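You operate a simulated robot arm through the tools that you are given. There is no shell and no other tool.

You run a simulated robot arm. Do the job below in one go: nothing can be reset, and whatever is moved stays where it is left.

JOB
Put things in order on the top of the grey cabinet. At the end: the grey brush holder from the top of the grey cabinet stands on top of the blue filter; the white plastic spacer from the top of the grey cabinet stands on top of the green clips box; the small grey bracket from the top of the grey cabinet stands on top of the grey muffler; the black numbered regulator from the top of the grey cabinet stands on top of the teal packet; whatever was shut is shut again. Leave all else as you found it, and nothing knocked over.

Only the result counts: the job must be done as asked and must still hold three seconds after the hand-in. Knocking over, shifting, dropping, spilling or breaking anything else fails it.

ROBOT AND FRAMES
A 7-joint arm with a two-finger parallel gripper, fixed in place. Base frame: the origin is at the foot of the arm, x ahead of it, y to its left, z up; the work surface is at about z = 0. Lengths are in mm, angles in degrees, forces in N, time in s.
With the tool pointing down near the work surface it reaches from about 240 to 620 mm from the base axis. Its first joint turns from -66.0 to 66.0 degrees. Payload 2.6 kg.
Tool frame: the origin (TCP) lies between the finger pads and is the grasp point; the fingertips stand 30 mm ahead of it; z points along the fingers, y is the line along which they close. Largest opening 94 mm; finger width 28, thickness 10; the body of the gripper, 50 by 96 mm, starts 55 mm behind the TCP.
Orientation is that of the tool frame in the base frame, as a unit quaternion [x, y, z, w]. With the fingers straight down and closing along the base's y, the tool's x points along the base's -x, its y along +y and its z along -z.

CONTROLS
- The arm moves only by the tool apply_moves. Its arguments are lists of equal length, an entry for each row: "fingers": the opening, from 0 (shut) to 1 (fully open); "offset": the shift along the base's x, y, z in mm, a list of three; "angular": the turn, a rotation vector about the base's x, y, z in degrees, a list of three. In form: {"fingers": [fingers, ...], "offset": [[x, y, z], ...], "angular": [[ax, ay, az], ...]}. A call has 1 to 20 rows; each row shifts and turns the commanded pose from where the row before left it. Each row takes 0.2 s and may step no farther than 50 mm and 8.6 degrees from the row before; otherwise, or with a gripper value out of range, the whole call is refused. A pose out of reach is approached as far as the arm can. The call stops where the force on the tool passes 40 N (or 10 N more than at its start, if that is more) or the arm is blocked; 0.2 s more then pass. Each finger travels about 72 mm/s and halts on what it meets, pressing with about 30 N; the grip force reading is that of the motor and also rises with nothing between the fingers. The clock runs only during rows and for 0.2 s after the last one: add rows that do not move to give the fingers time. It gives the time, the measured TCP pose, the force on the tool (base axes), the opening and the grip force at its end, in the units of the frame above (readings bear some noise), with the torque about the TCP (base axes, N m) and any sound that the robot's microphone picked up.
- Cameras (640 x 400 px; columns grow to the right, rows downward): "scene" is fixed at [33, 432, 561.5]; the picture's right is [-0.78, -0.62, 0.00], its down [-0.37, 0.46, -0.81] and it looks along [0.50, -0.63, -0.59] (base axes); focal length 321 px, centre (320, 200). "wrist" rides on the gripper at [76, 14, -102] in the tool frame; the picture's right is [-0.18, 0.98, 0.00], its down [-0.75, -0.14, -0.64] and it looks along [-0.63, -0.12, 0.77] (tool axes); focal length 243 px, centre (320, 200). There is no depth. A picture from a camera that has moved, and an enlarged one, comes with that camera's place and axes in the base frame and with its lens.
- camera(camera): a new picture of that camera. The clock stands still meanwhile.
- inspect(camera, box): a new picture of the part [left, top, right, bottom] of that camera's present view, enlarged. The clock stands still meanwhile.
- close_job(): hands the job in; it is judged then, once.

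Places have to be worked out from the pictures, the camera data and where the tool is seen. Open the gripper and draw the arm clear of the work before you hand the job in, unless the task says otherwise.

The tools are called after "Request:" as name(argument=value, ...) on one line, values as JSON. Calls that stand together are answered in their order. apply_moves: Moves the arm, as the interface text tells. Its arguments: {"type":"object","properties":{"fingers":{"type":"array","items":{"type":"number"}},"offset":{"type":"array","items":{"type":"array","items":{"type":"number"}}},"angular":{"type":"array","items":{"type":"array","items":{"type":"number"}}}},"required":["fingers","offset","angular"]} The other tools are called the same way: camera (camera) takes a picture; inspect (camera, box) takes an enlarged picture of a part of a camera's view; close_job () hands the job in.

At the start:

```text
time_s: 0.0
position: [453.8, -73.5, 266.9]
orientation: [0.0, 1.0, 0.0, 0.0]
wrist_force: [-0.6, -0.7, -0.2]
wrist_torque: [0.0, -0.02, 0.02]
gripper_width: 94.0
grip_force: 0.1
```

scene: 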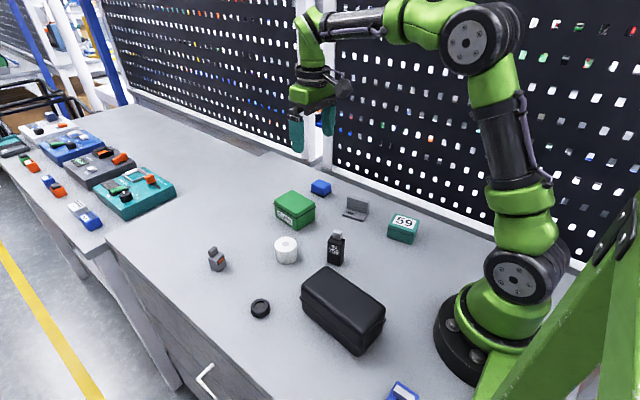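
wrist: 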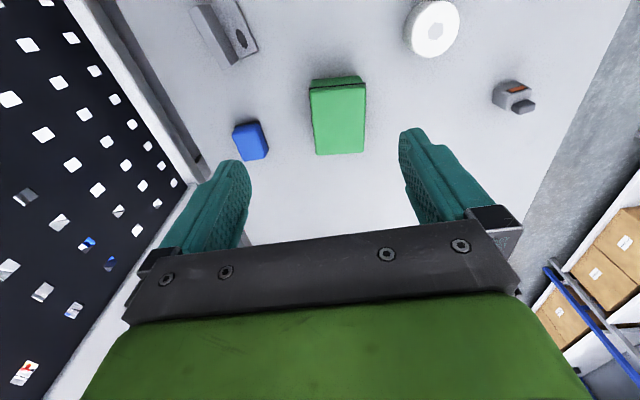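

The scene shows several small items on the cabinet top; I need closer looks to identify each one. I start with enlarged views of both cameras.

Request:
inspect(camera="scene", box=[180, 160, 340, 260])

Request:
inspect(camera="scene", box=[300, 160, 460, 260])

Request:
inspect(camera="scene", box=[200, 240, 456, 400])

Request:
inspect(camera="wrist", box=[160, 0, 560, 250])

```text
4.00 times, centred on (260, 210) of scene
camera zoom: at [33.0, 432.0, 561.5], right [-0.78, -0.62, 0.0], down [-0.37, 0.46, -0.81], along [0.5, -0.63, -0.59], focal length 1285 px, centre (560, 160)
```

zoom: 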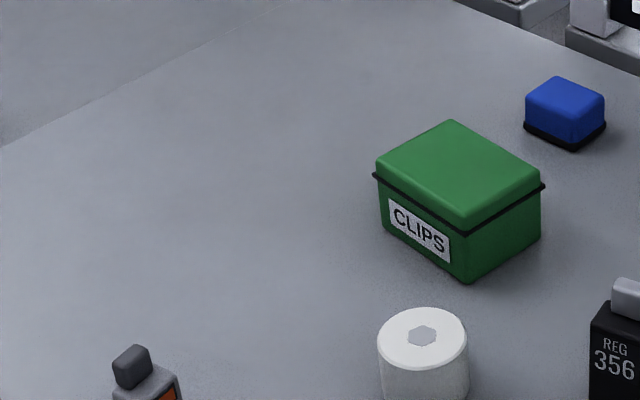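

```text
4.00 times, centred on (380, 210) of scene
camera zoom: at [33.0, 432.0, 561.5], right [-0.78, -0.62, 0.0], down [-0.37, 0.46, -0.81], along [0.5, -0.63, -0.59], focal length 1285 px, centre (80, 160)
```

zoom: 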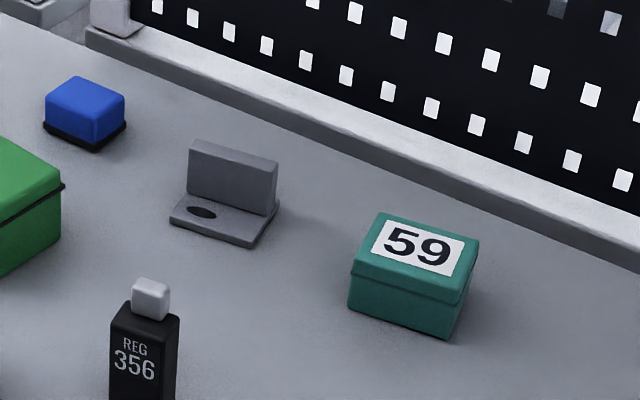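

```text
2.50 times, centred on (328, 320) of scene
camera zoom: at [33.0, 432.0, 561.5], right [-0.78, -0.62, 0.0], down [-0.37, 0.46, -0.81], along [0.5, -0.63, -0.59], focal length 803 px, centre (300, -100)
```

zoom: 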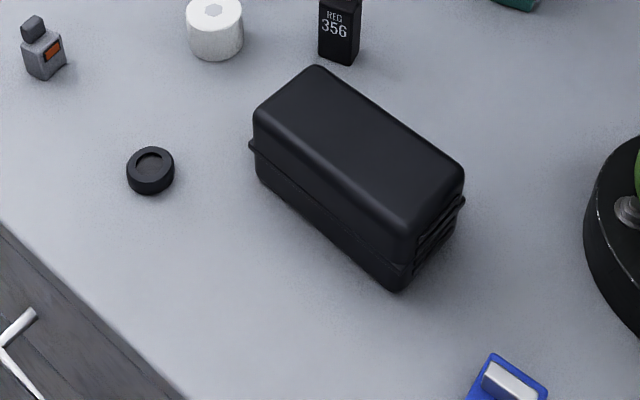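

```text
1.60 times, centred on (360, 125) of wrist
camera zoom: at [377.9, -59.5, 368.5], right [0.18, 0.98, 0.0], down [0.75, -0.14, 0.64], along [0.63, -0.12, -0.77], focal length 388 px, centre (256, 320)
```

zoom: 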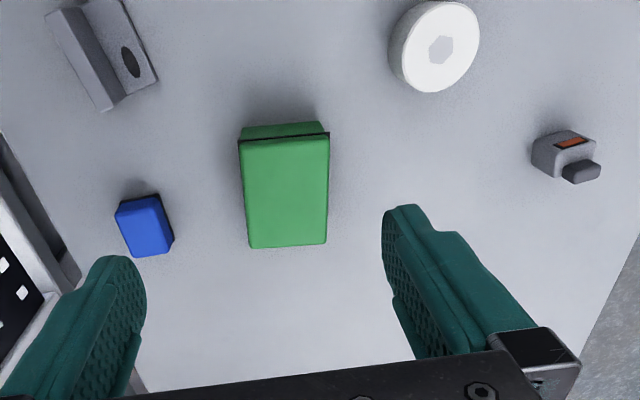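

So far I see the L-shaped bracket, REG 356, white spacer, green clips box, blue block, teal "59" packet, a grey item with an orange window, a black ring, a black case and something blue at the bottom edge. I need to find the grey muffler, so I zoom into the remaining areas.

Request:
inspect(camera="scene", box=[0, 100, 192, 220])

Request:
inspect(camera="scene", box=[190, 230, 270, 280])

Request:
inspect(camera="scene", box=[352, 340, 448, 400])

Request:
inspect(camera="scene", box=[120, 280, 312, 400])

Request:
inspect(camera="scene", box=[280, 220, 408, 300])

Request:
inspect(camera="scene", box=[290, 255, 402, 365])

```text
3.33 times, centred on (96, 160) of scene
camera zoom: at [33.0, 432.0, 561.5], right [-0.78, -0.62, 0.0], down [-0.37, 0.46, -0.81], along [0.5, -0.63, -0.59], focal length 1071 px, centre (1067, 333)
```

zoom: 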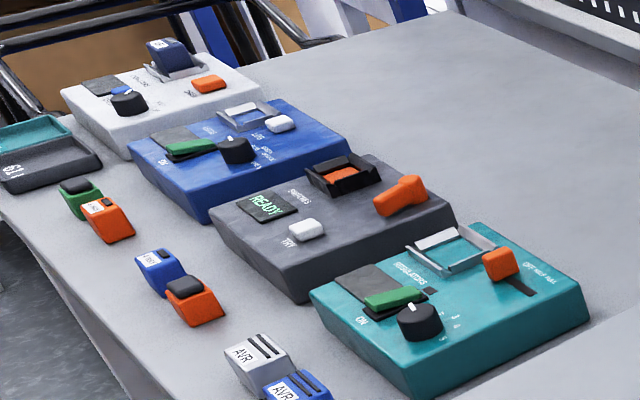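

```text
8.00 times, centred on (230, 255) of scene
camera zoom: at [33.0, 432.0, 561.5], right [-0.78, -0.62, 0.0], down [-0.37, 0.46, -0.81], along [0.5, -0.63, -0.59], focal length 2570 px, centre (1040, -240)
```

zoom: 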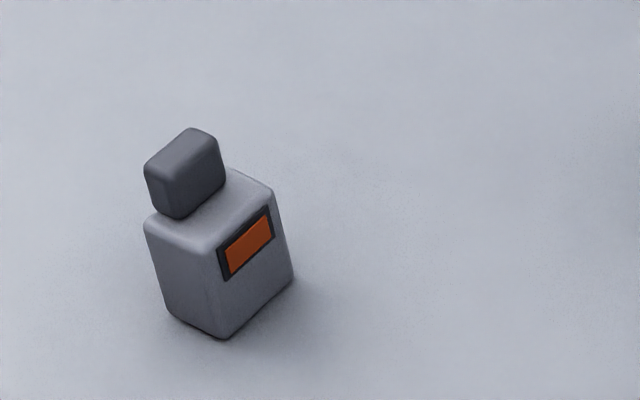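

```text
6.67 times, centred on (400, 370) of scene
camera zoom: at [33.0, 432.0, 561.5], right [-0.78, -0.62, 0.0], down [-0.37, 0.46, -0.81], along [0.5, -0.63, -0.59], focal length 2142 px, centre (-213, -933)
```

zoom: 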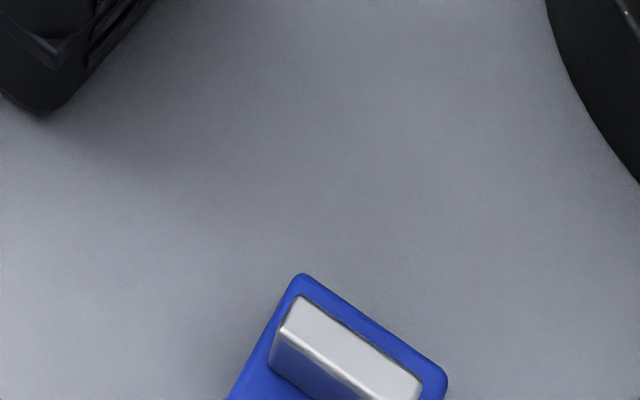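

```text
3.33 times, centred on (216, 340) of scene
camera zoom: at [33.0, 432.0, 561.5], right [-0.78, -0.62, 0.0], down [-0.37, 0.46, -0.81], along [0.5, -0.63, -0.59], focal length 1071 px, centre (667, -267)
```

zoom: 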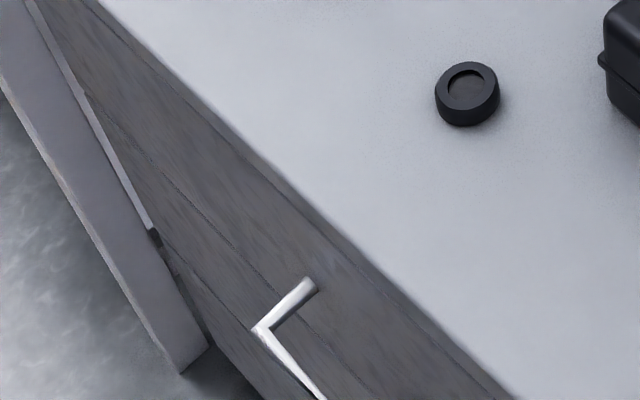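

```text
5.00 times, centred on (344, 260) of scene
camera zoom: at [33.0, 432.0, 561.5], right [-0.78, -0.62, 0.0], down [-0.37, 0.46, -0.81], along [0.5, -0.63, -0.59], focal length 1606 px, centre (200, -100)
```

zoom: 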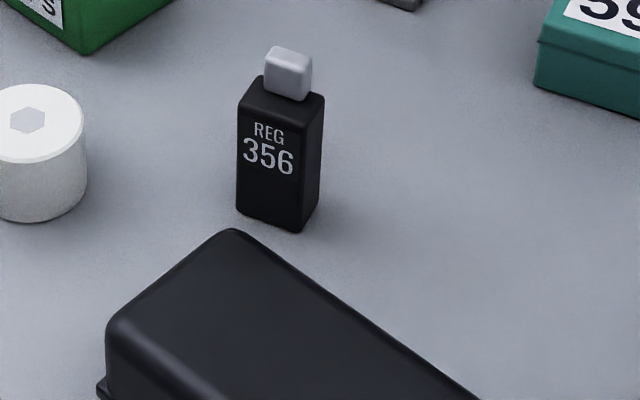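

```text
3.64 times, centred on (346, 310) of scene
camera zoom: at [33.0, 432.0, 561.5], right [-0.78, -0.62, 0.0], down [-0.37, 0.46, -0.81], along [0.5, -0.63, -0.59], focal length 1168 px, centre (226, -200)
```

zoom: 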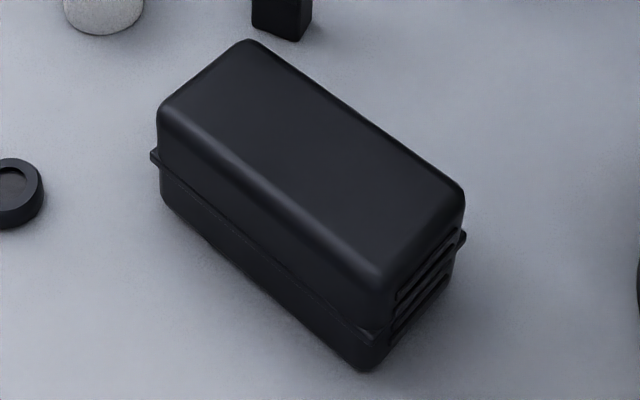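

The grey item with the orange window stands near (525, 183), REG near (328, 3), the spacer near (427, 61) and the black case near (225, 116). I see no grey muffler yet, so I raise the arm and move it back and left to survey with the wrist camera.

Request:
apply_moves(fingers=[1, 1, 1, 1, 1, 1], offset=[[-10, 0, 30], [-20, 30, 20], [-30, 35, 15], [-30, 35, 10], [-30, 35, 0], [0, 0, 0]], angular=[[0, 0, 0], [0, 0, 0], [0, 0, 0], [0, 0, 0], [0, 0, 0], [0, 0, 0]])

Request:
camera(camera="wrist")

Request:
camera(camera="scene")

```text
time_s: 1.4
position: [334.4, 58.0, 340.2]
orientation: [0.0, 1.0, 0.0, 0.0]
wrist_force: [0.1, 0.7, -1.2]
wrist_torque: [0.02, 0.0, 0.03]
gripper_width: 94.0
grip_force: 0.1
```

```text
taken
camera wrist: at [258.8, 72.9, 443.0], right [0.18, 0.98, 0.0], down [0.75, -0.14, 0.64], along [0.63, -0.12, -0.77], focal length 243 px, centre (320, 200)
```

wrist: 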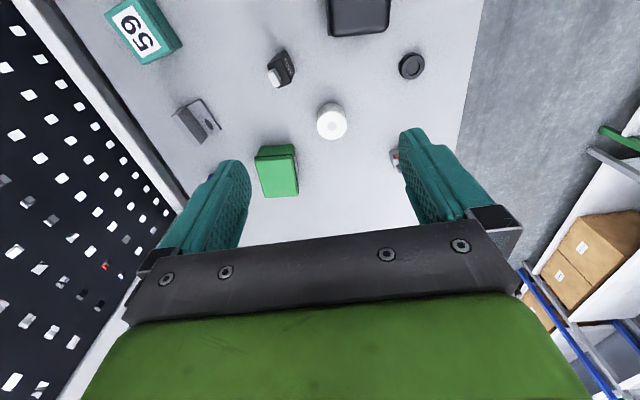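

```text
taken
```

scene: 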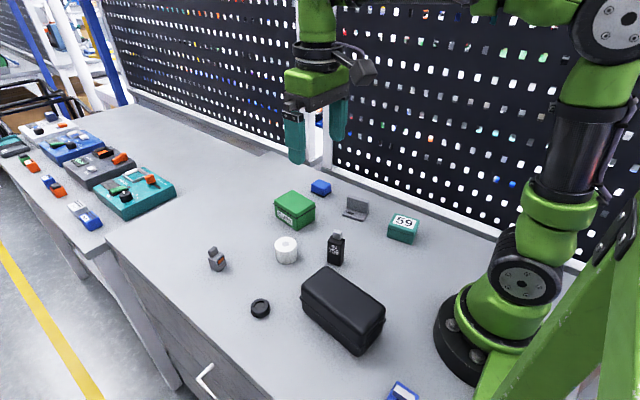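

The wrist view covers only the far half of the top. I tilt the tool to look straight down and back toward the base, to see around the black case and the other blue object.

Request:
apply_moves(fingers=[1, 1, 1, 1, 1, 1], offset=[[0, 10, 10], [0, 10, 10], [0, 10, 10], [0, 10, 0], [0, 10, 0], [0, 0, 0]], angular=[[0, 8, 0], [0, 8, 0], [0, 8, 0], [0, 8, 0], [0, 8, 0], [0, 0, 0]])

Request:
camera(camera="wrist")

```text
time_s: 2.8
position: [328.8, 93.8, 359.1]
orientation: [0.003, 0.971, 0.0, -0.238]
wrist_force: [0.1, -0.5, 0.1]
wrist_torque: [0.03, 0.0, 0.0]
gripper_width: 94.0
grip_force: 0.1
out of reach, approached as far as the arm can: row 4, 5
```

```text
taken
camera wrist: at [308.8, 109.3, 484.9], right [0.17, 0.98, -0.09], down [0.96, -0.14, 0.22], along [0.2, -0.12, -0.97], focal length 243 px, centre (320, 200)
```

wrist: 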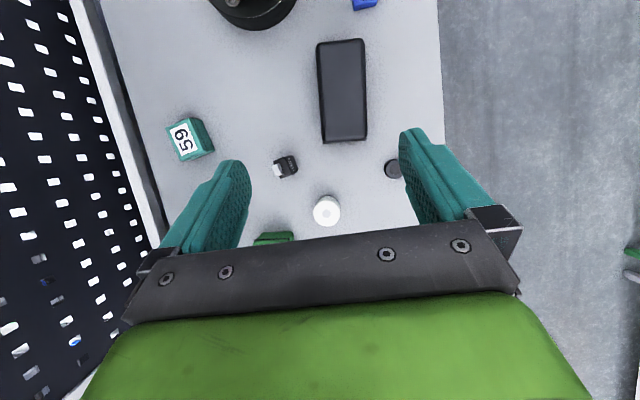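

From above, no further grey object is in sight, so the muffler is either the dark box itself or hidden inside something shut. I enlarge the dark box and the far corners of this view.

Request:
inspect(camera="wrist", box=[260, 0, 452, 120])

Request:
inspect(camera="wrist", box=[250, 100, 442, 220])

Request:
inspect(camera="wrist", box=[300, 30, 380, 150])

Request:
inspect(camera="scene", box=[90, 220, 346, 400])

```text
3.33 times, centred on (356, 60) of wrist
camera zoom: at [308.8, 109.3, 484.9], right [0.17, 0.98, -0.09], down [0.96, -0.14, 0.22], along [0.2, -0.12, -0.97], focal length 809 px, centre (200, 667)
```

zoom: 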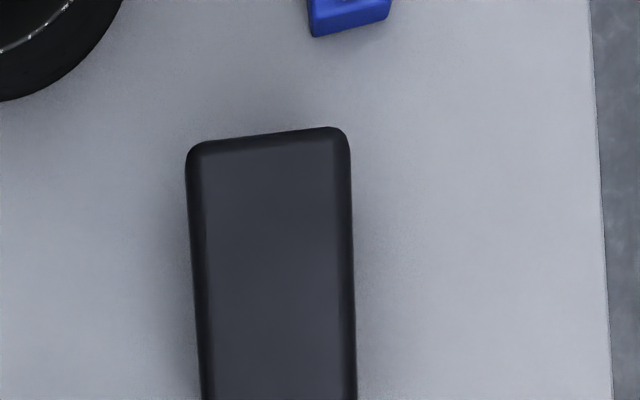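

```text
3.33 times, centred on (346, 160) of wrist
camera zoom: at [308.8, 109.3, 484.9], right [0.17, 0.98, -0.09], down [0.96, -0.14, 0.22], along [0.2, -0.12, -0.97], focal length 809 px, centre (233, 333)
```

zoom: 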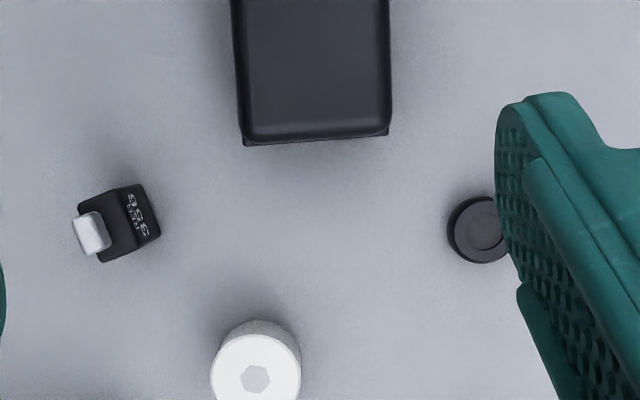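

```text
3.33 times, centred on (340, 90) of wrist
camera zoom: at [308.8, 109.3, 484.9], right [0.17, 0.98, -0.09], down [0.96, -0.14, 0.22], along [0.2, -0.12, -0.97], focal length 809 px, centre (253, 567)
```

zoom: 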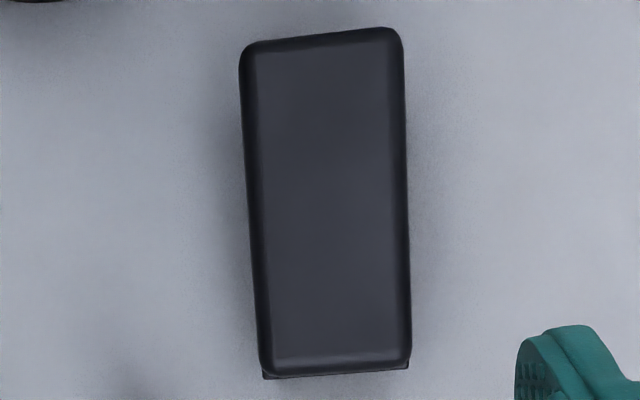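

```text
2.22 times, centred on (218, 310) of scene
camera zoom: at [33.0, 432.0, 561.5], right [-0.78, -0.62, 0.0], down [-0.37, 0.46, -0.81], along [0.5, -0.63, -0.59], focal length 714 px, centre (547, -44)
```

zoom: 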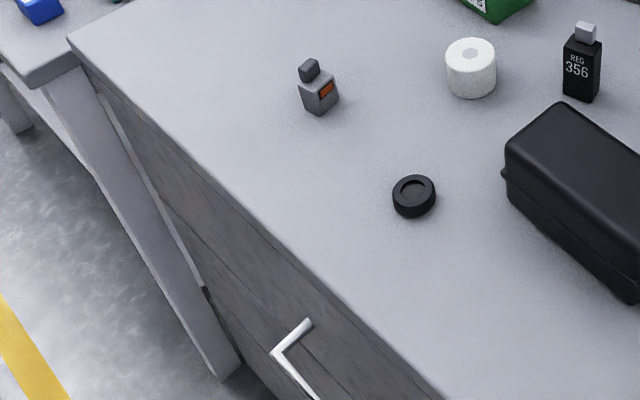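

The dark box has a mid-height seam flange and louvre-like slots at one end, which would fit a muffler. I zoom further in on that end and on the drawer handle to be sure.

Request:
inspect(camera="scene", box=[340, 290, 404, 360])

Request:
inspect(camera="scene", box=[295, 260, 359, 310])

Request:
inspect(camera="scene", box=[160, 340, 256, 400])

Request:
inspect(camera="scene", box=[300, 170, 348, 206])

Request:
inspect(camera="scene", box=[336, 188, 376, 226])

```text
5.71 times, centred on (372, 325) of scene
camera zoom: at [33.0, 432.0, 561.5], right [-0.78, -0.62, 0.0], down [-0.37, 0.46, -0.81], along [0.5, -0.63, -0.59], focal length 1836 px, centre (23, -514)
```

zoom: 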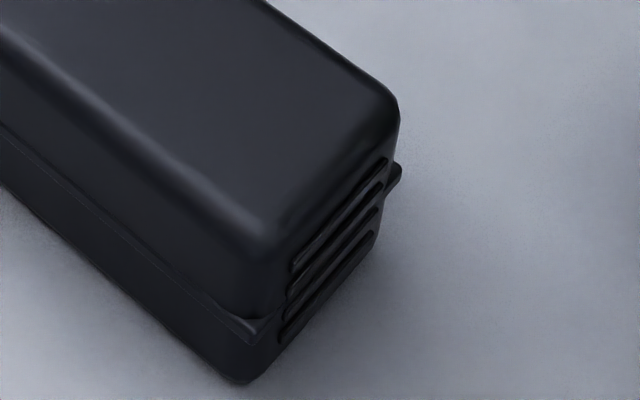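

```text
8.00 times, centred on (327, 285) of scene
camera zoom: at [33.0, 432.0, 561.5], right [-0.78, -0.62, 0.0], down [-0.37, 0.46, -0.81], along [0.5, -0.63, -0.59], focal length 2570 px, centre (264, -480)
```

zoom: 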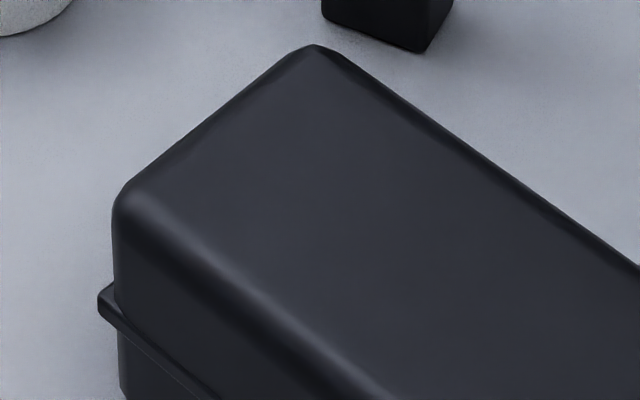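

```text
6.67 times, centred on (208, 370) of scene
camera zoom: at [33.0, 432.0, 561.5], right [-0.78, -0.62, 0.0], down [-0.37, 0.46, -0.81], along [0.5, -0.63, -0.59], focal length 2142 px, centre (1067, -933)
```

zoom: 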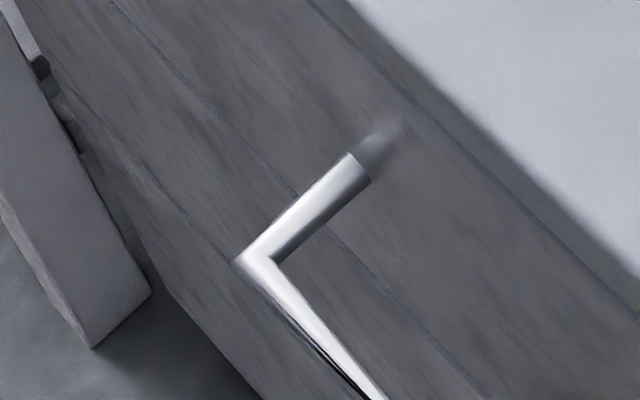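

```text
11.11 times, centred on (324, 188) of scene
camera zoom: at [33.0, 432.0, 561.5], right [-0.78, -0.62, 0.0], down [-0.37, 0.46, -0.81], along [0.5, -0.63, -0.59], focal length 3569 px, centre (276, 333)
```

zoom: 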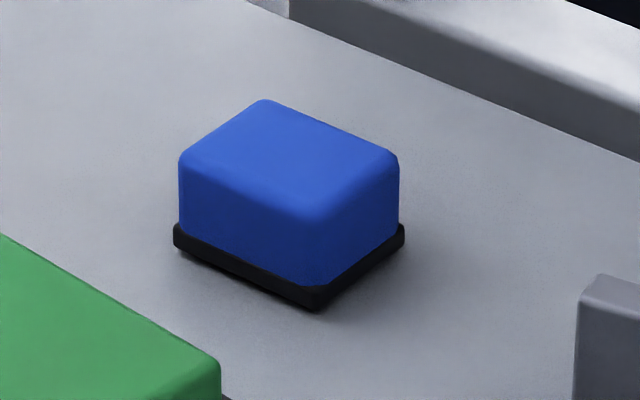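

```text
10.53 times, centred on (356, 207) of scene
camera zoom: at [33.0, 432.0, 561.5], right [-0.78, -0.62, 0.0], down [-0.37, 0.46, -0.81], along [0.5, -0.63, -0.59], focal length 3381 px, centre (-59, 126)
```

zoom: 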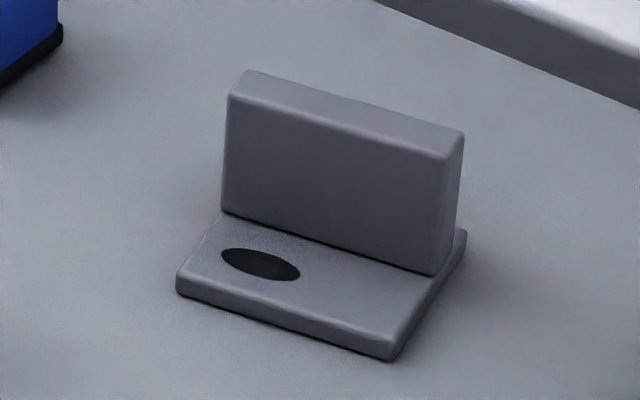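

No latch or hinge is visible: it is a two-shell body with a seam flange and louvres, so I take the dark box as the muffler, and the four supports and four items then match up exactly. I bring the tool back upright and move toward the regulator for accurate measurement.

Request:
apply_moves(fingers=[1, 1, 1, 1, 1], offset=[[0, -20, -10], [0, -20, -20], [0, -20, -20], [0, -20, -20], [0, 0, 0]], angular=[[0, -6.9, 0], [0, -6.9, 0], [0, -6.9, 0], [0, -6.9, 0], [0, 0, 0]])

```text
time_s: 4.0
position: [327.0, 11.7, 288.1]
orientation: [0.003, 1.0, 0.001, 0.001]
wrist_force: [-0.6, 0.6, 0.9]
wrist_torque: [-0.02, 0.0, 0.02]
gripper_width: 93.8
grip_force: 0.1
```

The tool is upright again at about (327, 12, 288). I take a wrist picture for measuring the regulator and its surroundings.

Request:
camera(camera="wrist")

Request:
inspect(camera="wrist", box=[200, 0, 440, 150])

```text
taken
camera wrist: at [251.5, 27.7, 390.4], right [0.19, 0.98, 0.0], down [0.75, -0.15, 0.64], along [0.63, -0.12, -0.77], focal length 243 px, centre (320, 200)
```

wrist: 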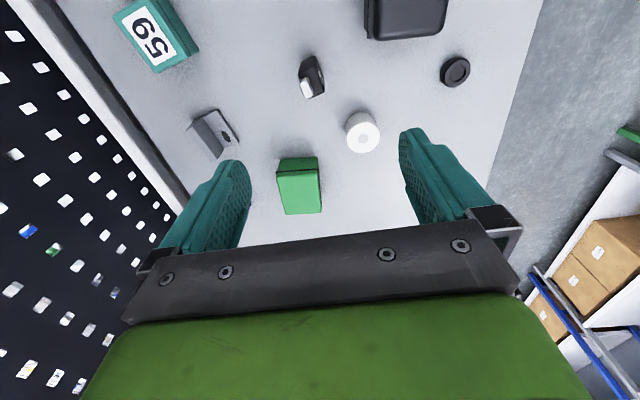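

```text
2.67 times, centred on (320, 75) of wrist
camera zoom: at [251.5, 27.7, 390.4], right [0.19, 0.98, 0.0], down [0.75, -0.15, 0.64], along [0.63, -0.12, -0.77], focal length 647 px, centre (320, 533)
```

zoom: 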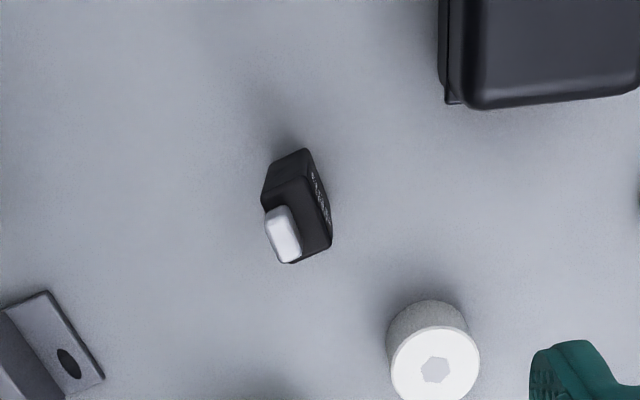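

The regulator stands near (325, 3). I go lower above it for a sharper view of its outline and yaw.

Request:
apply_moves(fingers=[1, 1, 1, 1], offset=[[0, -3, -40], [0, -3, -40], [0, -2, -30], [0, 0, 0]], angular=[[0, 0, 0], [0, 0, 0], [0, 0, 0], [0, 0, 0]])

Request:
inspect(camera="wrist", box=[240, 50, 400, 150])

Request:
camera(camera="scene")

```text
time_s: 5.0
position: [326.9, 2.2, 178.1]
orientation: [0.002, 1.0, -0.001, 0.001]
wrist_force: [0.6, -0.3, 0.5]
wrist_torque: [-0.01, 0.01, 0.05]
gripper_width: 94.1
grip_force: 0.0
```

```text
4.00 times, centred on (320, 100) of wrist
camera zoom: at [250.8, 18.6, 280.7], right [0.19, 0.98, 0.0], down [0.75, -0.15, 0.64], along [0.63, -0.12, -0.77], focal length 970 px, centre (320, 600)
```

zoom: 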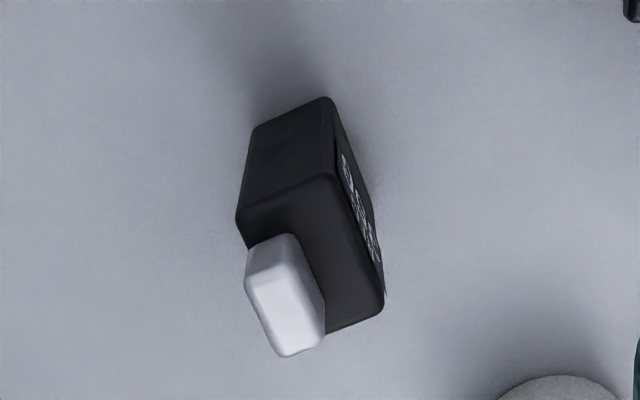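

```text
taken
```

scene: 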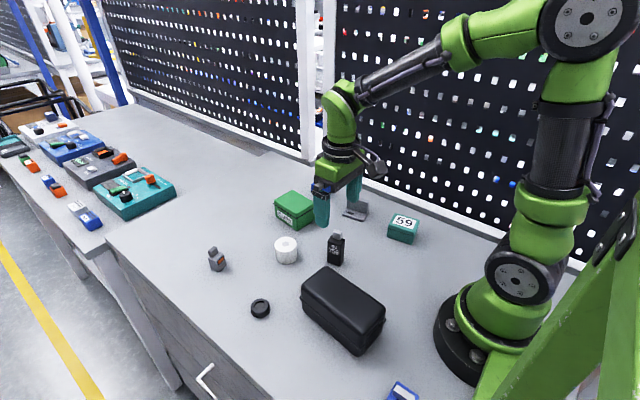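

REG's footprint is about 22 × 32 mm centred near (330, 2), turned about +11.5°, with its body about 68 mm tall. I turn the tool to match, narrow the fingers and go down part way to check the alignment.

Request:
apply_moves(fingers=[0.65, 0.65, 0.65, 0.65], offset=[[1.5, 0, 0], [1.5, 0, -20], [0, 0, -28], [0, 0, 0]], angular=[[0, 0, 6], [0, 0, 6], [0, 0, 0], [0, 0, 0]])

Request:
camera(camera="wrist")

Request:
inspect(camera="wrist", box=[240, 80, 400, 180])

```text
time_s: 6.0
position: [332.6, 3.8, 129.7]
orientation: [-0.102, 0.995, -0.001, 0.001]
wrist_force: [-0.1, 0.3, 0.5]
wrist_torque: [-0.02, 0.0, -0.03]
gripper_width: 61.2
grip_force: 0.0
```

```text
taken
camera wrist: at [255.0, 3.9, 231.6], right [-0.02, 1.0, 0.0], down [0.77, 0.02, 0.64], along [0.64, 0.01, -0.77], focal length 243 px, centre (320, 200)
```

wrist: 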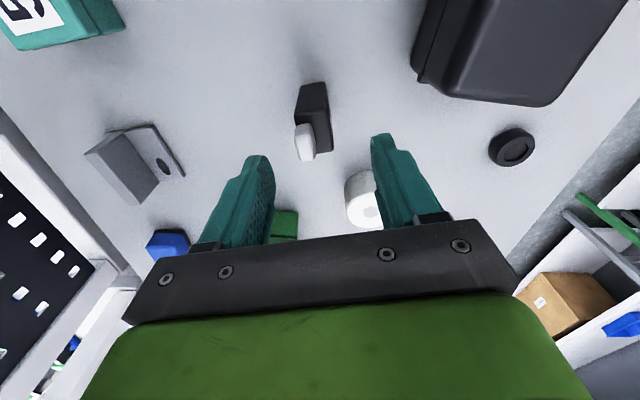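

```text
4.00 times, centred on (320, 130) of wrist
camera zoom: at [255.0, 3.9, 231.6], right [-0.02, 1.0, 0.0], down [0.77, 0.02, 0.64], along [0.64, 0.01, -0.77], focal length 970 px, centre (320, 480)
```

zoom: 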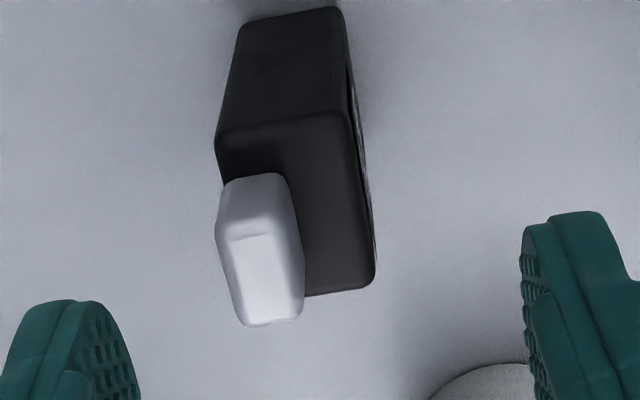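

The alignment looks right: REG's centre is at about (330.5, 1.7) and its yaw about 11°. I nudge the tool, go down to TCP z ≈ 42 and close.

Request:
apply_moves(fingers=[0.65, 0.65, 0.65, 0.65, 0, 0, 0, 0], offset=[[-1.5, -2, -30], [0, 0, -30], [0, 0, -27], [0, 0, 0], [0, 0, 0], [0, 0, 0], [0, 0, 0], [0, 0, 0]], angular=[[0, 0, 0], [0, 0, 0], [0, 0, 0], [0, 0, 0], [0, 0, 0], [0, 0, 0], [0, 0, 0], [0, 0, 0]])

Request:
camera(camera="wrist")

Request:
inspect(camera="scene", box=[260, 150, 420, 275])

```text
time_s: 7.8
position: [331.2, 4.1, 43.1]
orientation: [-0.102, 0.995, 0.0, 0.001]
wrist_force: [-0.3, 0.3, 0.3]
wrist_torque: [0.0, -0.02, 0.0]
gripper_width: 27.9
grip_force: 29.9
```

```text
taken
camera wrist: at [254.1, 3.0, 145.3], right [-0.02, 1.0, 0.0], down [0.77, 0.02, 0.64], along [0.64, 0.01, -0.77], focal length 243 px, centre (320, 200)
```

wrist: 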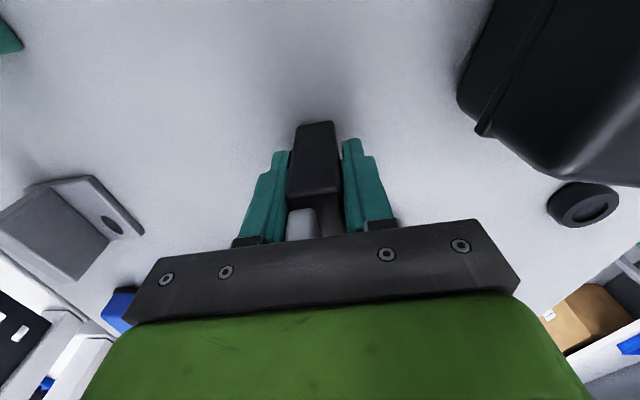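

```text
3.20 times, centred on (340, 212) of scene
camera zoom: at [33.0, 432.0, 561.5], right [-0.78, -0.62, 0.0], down [-0.37, 0.46, -0.81], along [0.5, -0.63, -0.59], focal length 1028 px, centre (256, 160)
```

zoom: 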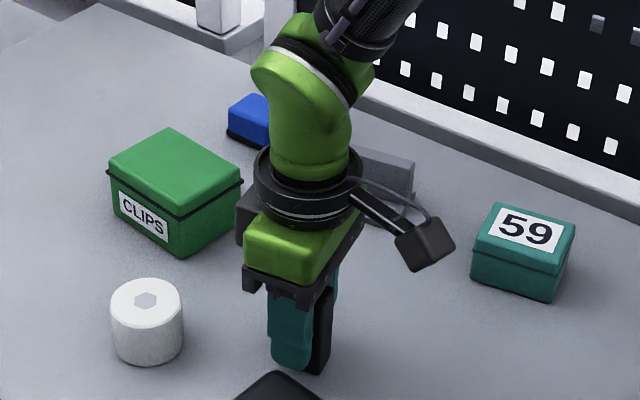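

The grip closed at 27.9 mm, wider than my 22 mm estimate, so I check how it sits in the fingers before lifting.

Request:
inspect(camera="wrist", box=[225, 110, 409, 245])

Request:
inspect(camera="scene", box=[310, 215, 374, 270])

```text
2.96 times, centred on (317, 178) of wrist
camera zoom: at [254.1, 3.0, 145.3], right [-0.02, 1.0, 0.0], down [0.77, 0.02, 0.64], along [0.64, 0.01, -0.77], focal length 719 px, centre (329, 267)
```

zoom: 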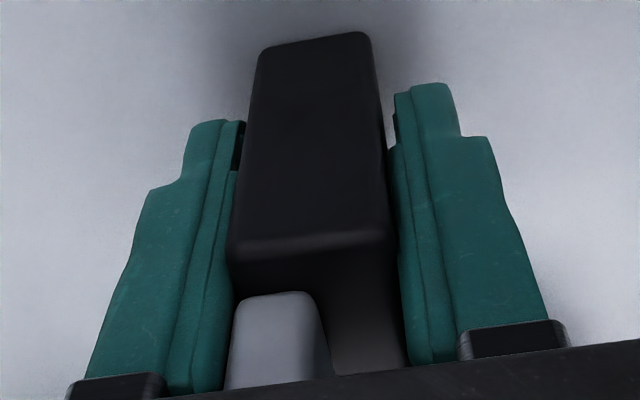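

```text
7.27 times, centred on (342, 242) of scene
camera zoom: at [33.0, 432.0, 561.5], right [-0.78, -0.62, 0.0], down [-0.37, 0.46, -0.81], along [0.5, -0.63, -0.59], focal length 2336 px, centre (160, -109)
```

zoom: 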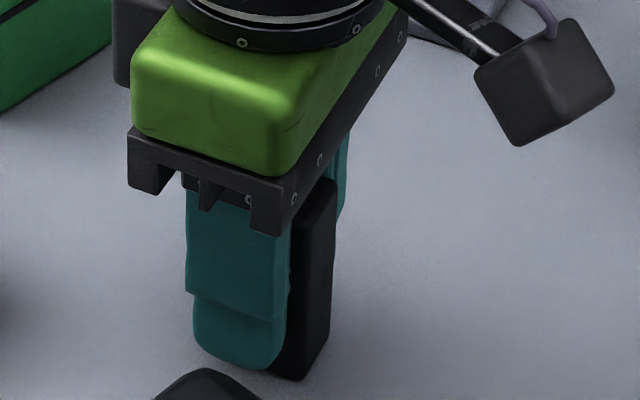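

REG is held squarely between the pads. I lift it, then carry it toward the teal packet, whose top I place near (253, -183) at z ≈ 42 with yaw ≈ 13°.

Request:
apply_moves(fingers=[0, 0, 0, 0, 0], offset=[[0, 0, 15], [0, 0, 25], [0, 0, 40], [0, 0, 40], [0, 0, 0]], angular=[[0, 0, 0], [0, 0, 0], [0, 0, 0], [0, 0, 0], [0, 0, 0]])

Request:
camera(camera="scene")

Request:
camera(camera="wrist")

```text
time_s: 9.0
position: [329.1, 1.1, 164.3]
orientation: [-0.101, 0.995, -0.001, 0.001]
wrist_force: [0.2, -0.3, -2.2]
wrist_torque: [-0.03, 0.02, 0.01]
gripper_width: 27.9
grip_force: 30.2
```

```text
taken
```

scene: 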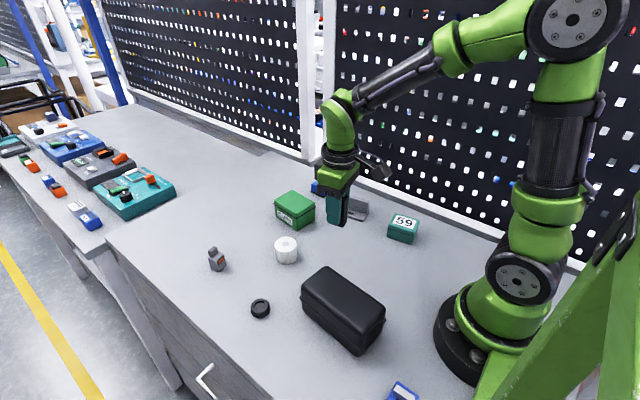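

```text
taken
camera wrist: at [251.7, 1.1, 265.5], right [-0.02, 1.0, 0.0], down [0.77, 0.02, 0.64], along [0.64, 0.01, -0.77], focal length 243 px, centre (320, 200)
```

wrist: 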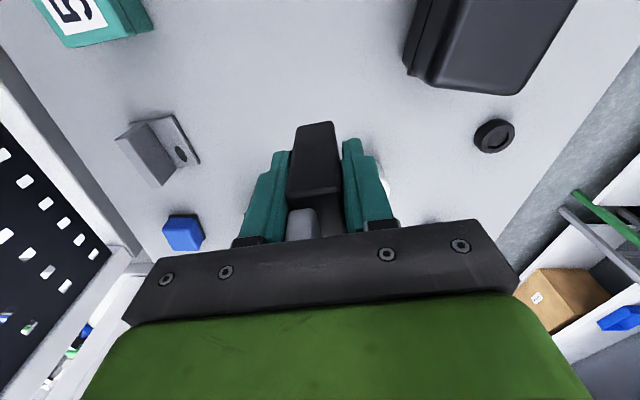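

REG lifted cleanly (about 2 N). I move toward the packet, stopping short to look at it with the wrist camera.

Request:
apply_moves(fingers=[0, 0, 0, 0, 0], offset=[[-17, -30, 10], [-17, -32, 8], [-17, -32, 8], [-17, -28, 0], [0, 0, 0]], angular=[[0, 0, 0], [0, 0, 0], [0, 0, 0], [0, 0, 0], [0, 0, 0]])

Request:
camera(camera="wrist")

Request:
inspect(camera="wrist", box=[170, 20, 362, 140])

```text
time_s: 10.2
position: [260.6, -121.5, 189.0]
orientation: [-0.101, 0.995, -0.001, 0.0]
wrist_force: [0.3, 0.5, -1.4]
wrist_torque: [-0.02, 0.02, 0.03]
gripper_width: 28.2
grip_force: 29.9
```

```text
taken
camera wrist: at [183.7, -121.5, 291.8], right [-0.02, 1.0, 0.0], down [0.77, 0.02, 0.64], along [0.64, 0.01, -0.77], focal length 243 px, centre (320, 200)
```

wrist: 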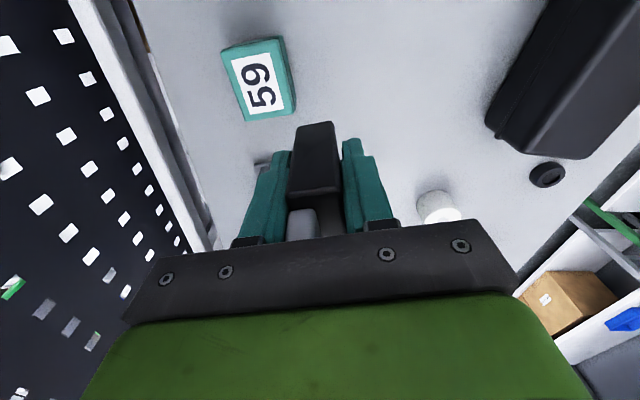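

```text
3.33 times, centred on (266, 80) of wrist
camera zoom: at [183.7, -121.5, 291.8], right [-0.02, 1.0, 0.0], down [0.77, 0.02, 0.64], along [0.64, 0.01, -0.77], focal length 809 px, centre (500, 600)
```

zoom: 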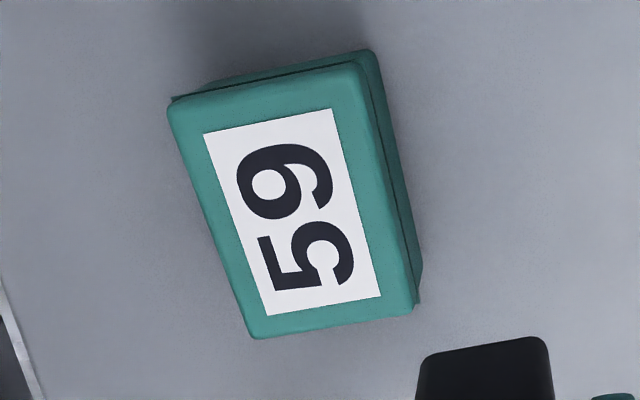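

From the wrist view, the packet's top centre is about (250, -178), yaw about 10.5° and top about 42 mm. I carry REG over that point and stop about 15 mm above it.

Request:
apply_moves(fingers=[0, 0, 0, 0, 0], offset=[[-5, -28, 0], [-5.5, -29.5, -20], [0, 0, -35], [0, 0, -33], [0, 0, 0]], angular=[[0, 0, 0], [0, 0, 0], [0, 0, 0], [0, 0, 0], [0, 0, 0]])

Request:
inspect(camera="wrist", box=[210, 40, 430, 245])

Request:
inspect(camera="scene", box=[350, 170, 470, 260])

```text
time_s: 11.4
position: [251.6, -178.2, 101.6]
orientation: [-0.102, 0.995, 0.0, 0.001]
wrist_force: [0.2, -0.5, -1.1]
wrist_torque: [0.0, 0.02, 0.0]
gripper_width: 28.2
grip_force: 29.9
```

```text
1.95 times, centred on (320, 142) of wrist
camera zoom: at [173.7, -177.9, 204.1], right [-0.02, 1.0, 0.0], down [0.77, 0.01, 0.64], along [0.64, 0.01, -0.77], focal length 473 px, centre (320, 312)
```

zoom: 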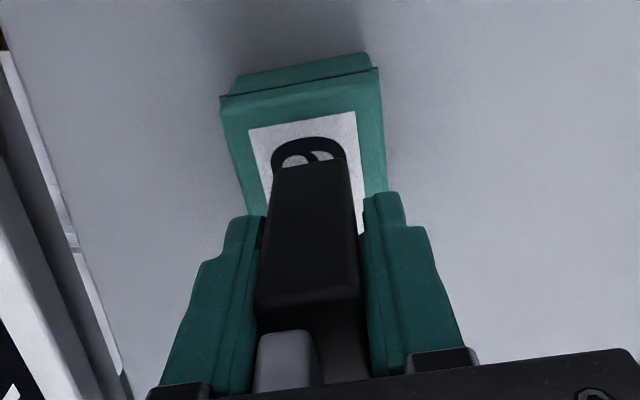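

```text
4.44 times, centred on (410, 215) of scene
camera zoom: at [33.1, 432.0, 561.5], right [-0.78, -0.62, 0.0], down [-0.37, 0.46, -0.81], along [0.5, -0.63, -0.59], focal length 1428 px, centre (-80, 133)
```

zoom: 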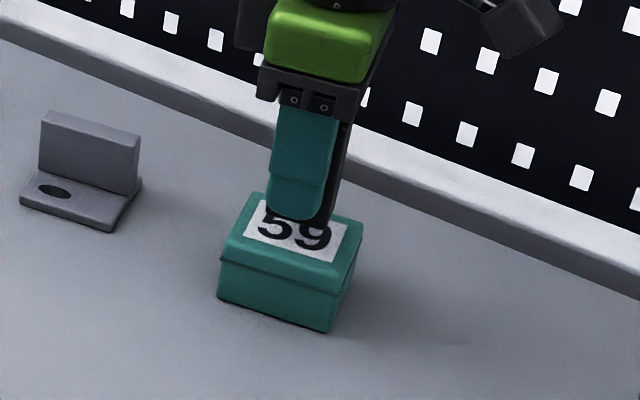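

REG is about 15 mm above the packet. I take sharper views to check that it is centred before lowering it.

Request:
inspect(camera="scene", box=[385, 190, 433, 250])

Request:
inspect(camera="wrist", box=[270, 60, 366, 140])

```text
6.67 times, centred on (409, 220) of scene
camera zoom: at [33.1, 432.0, 561.5], right [-0.78, -0.62, 0.0], down [-0.37, 0.46, -0.81], along [0.5, -0.63, -0.59], focal length 2142 px, centre (-273, 67)
```

zoom: 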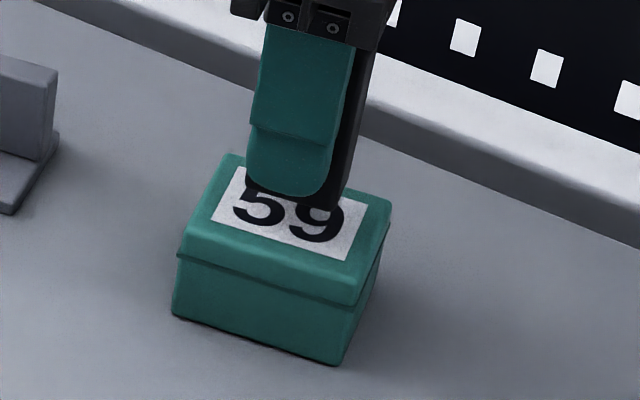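

```text
5.00 times, centred on (318, 100) of wrist
camera zoom: at [173.7, -177.9, 204.1], right [-0.02, 1.0, 0.0], down [0.77, 0.01, 0.64], along [0.64, 0.01, -0.77], focal length 1213 px, centre (330, 700)
```

zoom: 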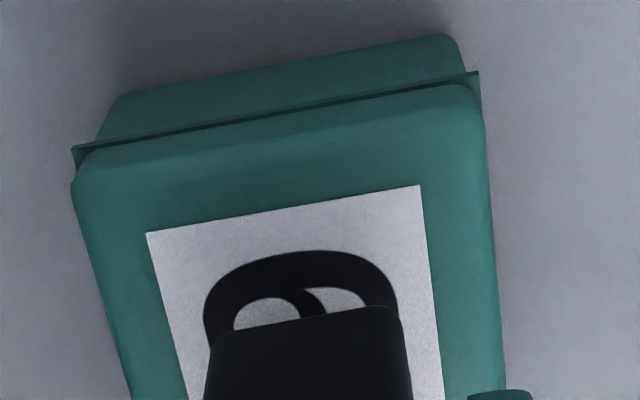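

The wrist view puts REG's base centre at about (250, -177) and the packet's top centre at about (248, -178), which leaves good margin. I lower it in small steps and watch the force.

Request:
apply_moves(fingers=[0, 0, 0, 0, 0], offset=[[0, -0.5, -6], [-0.5, 0, -5], [0, 0, -2], [0, 0, -1], [0, 0, 0]], angular=[[0, 0, 0], [0, 0, 0], [0, 0, 0], [0, 0, 0], [0, 0, 0]])

Request:
inspect(camera="scene", box=[373, 190, 445, 250])

```text
time_s: 12.6
position: [251.2, -177.1, 88.6]
orientation: [-0.102, 0.995, -0.001, 0.001]
wrist_force: [-0.9, 0.1, -1.3]
wrist_torque: [0.01, -0.01, -0.01]
gripper_width: 28.1
grip_force: 30.0
```

```text
6.67 times, centred on (409, 220) of scene
camera zoom: at [33.0, 432.0, 561.5], right [-0.78, -0.62, 0.0], down [-0.37, 0.46, -0.81], along [0.5, -0.63, -0.59], focal length 2142 px, centre (-273, 67)
```

zoom: 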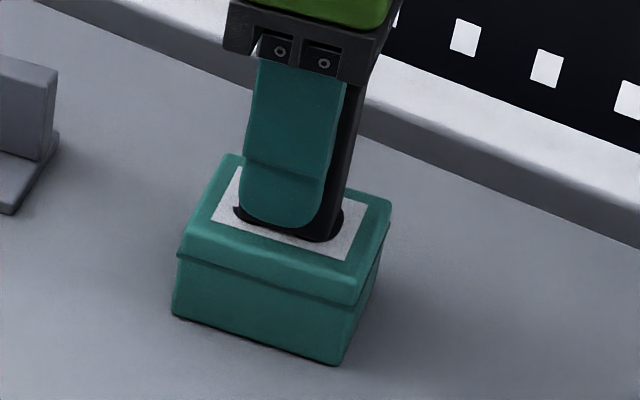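

REG sits over the label with a few mm to go and no contact force yet. I keep lowering in 1 mm steps.

Request:
apply_moves(fingers=[0, 0, 0], offset=[[0, 0, -1], [0, 0, -1], [0, 0, 0]], angular=[[0, 0, 0], [0, 0, 0], [0, 0, 0]])

Request:
apply_moves(fingers=[0, 0], offset=[[0, 0, -1], [0, 0, 0]], angular=[[0, 0, 0], [0, 0, 0]])

```text
time_s: 13.4
position: [250.9, -177.7, 86.2]
orientation: [-0.101, 0.995, -0.001, 0.001]
wrist_force: [-6.1, 4.7, 25.9]
wrist_torque: [0.21, 0.39, -0.02]
gripper_width: 28.0
grip_force: 30.0
```

```text
time_s: 14.0
position: [251.7, -177.5, 84.7]
orientation: [-0.102, 0.995, -0.001, 0.002]
wrist_force: [-3.0, 1.2, 28.8]
wrist_torque: [0.16, -0.06, -0.01]
gripper_width: 28.0
grip_force: 29.9
```

Contact is made (about 28 N down). I ease off 1 mm and open the fingers a little to release.

Request:
apply_moves(fingers=[0, 0.45, 0.45, 0.45], offset=[[0, 0, 0.8], [0, 0, 0], [0, 0, 0], [0, 0, 0]], angular=[[0, 0, 0], [0, 0, 0], [0, 0, 0], [0, 0, 0]])

Request:
inspect(camera="wrist", box=[210, 60, 430, 245])

Request:
inspect(camera="scene", box=[373, 190, 445, 250])

```text
time_s: 15.0
position: [250.0, -178.4, 86.4]
orientation: [-0.102, 0.995, 0.0, 0.0]
wrist_force: [0.8, -0.7, 0.4]
wrist_torque: [0.0, 0.0, 0.0]
gripper_width: 42.6
grip_force: 0.1
```

```text
2.16 times, centred on (320, 152) of wrist
camera zoom: at [173.4, -177.1, 187.7], right [-0.02, 1.0, 0.0], down [0.77, 0.01, 0.64], along [0.64, 0.01, -0.77], focal length 525 px, centre (320, 303)
```

zoom: 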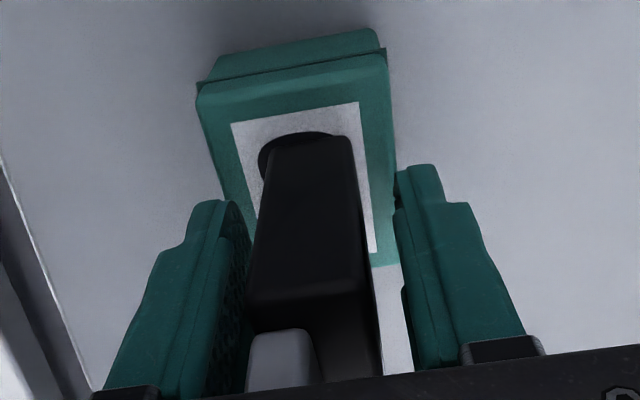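

```text
6.67 times, centred on (409, 220) of scene
camera zoom: at [33.0, 432.0, 561.5], right [-0.78, -0.62, 0.0], down [-0.37, 0.46, -0.81], along [0.5, -0.63, -0.59], focal length 2142 px, centre (-273, 67)
```

zoom: 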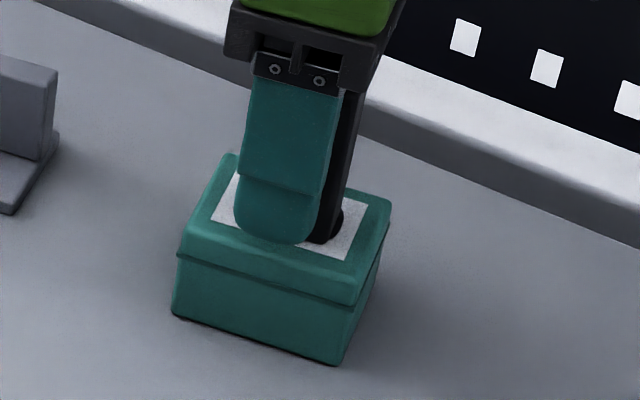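

REG stands upright on the packet and the fingers are clear. I rise straight up, then check.

Request:
apply_moves(fingers=[0.5, 0.5, 0.5, 0.5, 0.5], offset=[[0, 0, 10], [0, 0, 30], [0, 0, 40], [0, 0, 45], [0, 0, 0]], angular=[[0, 0, 0], [0, 0, 0], [0, 0, 0], [0, 0, 0], [0, 0, 0]])

Request:
inspect(camera="scene", box=[337, 170, 465, 260])

Request:
inspect(camera="wrist", box=[240, 60, 400, 160])

```text
time_s: 16.2
position: [254.3, -175.7, 211.9]
orientation: [-0.102, 0.995, -0.001, 0.0]
wrist_force: [0.6, -0.4, -0.6]
wrist_torque: [0.0, -0.01, 0.03]
gripper_width: 47.5
grip_force: 0.0
```

```text
4.44 times, centred on (401, 215) of scene
camera zoom: at [33.0, 432.0, 561.5], right [-0.78, -0.62, 0.0], down [-0.37, 0.46, -0.81], along [0.5, -0.63, -0.59], focal length 1428 px, centre (-40, 133)
```

zoom: 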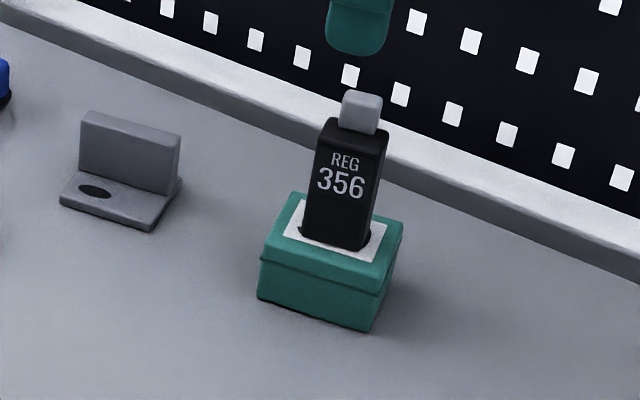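

```text
4.00 times, centred on (320, 110) of wrist
camera zoom: at [176.8, -175.5, 314.1], right [-0.02, 1.0, 0.0], down [0.77, 0.02, 0.64], along [0.64, 0.01, -0.77], focal length 970 px, centre (320, 560)
```

zoom: 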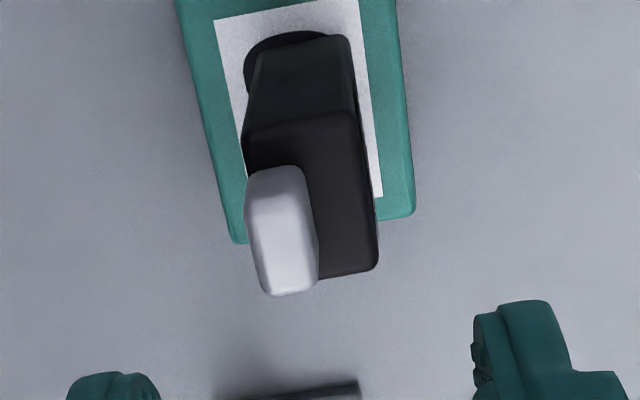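

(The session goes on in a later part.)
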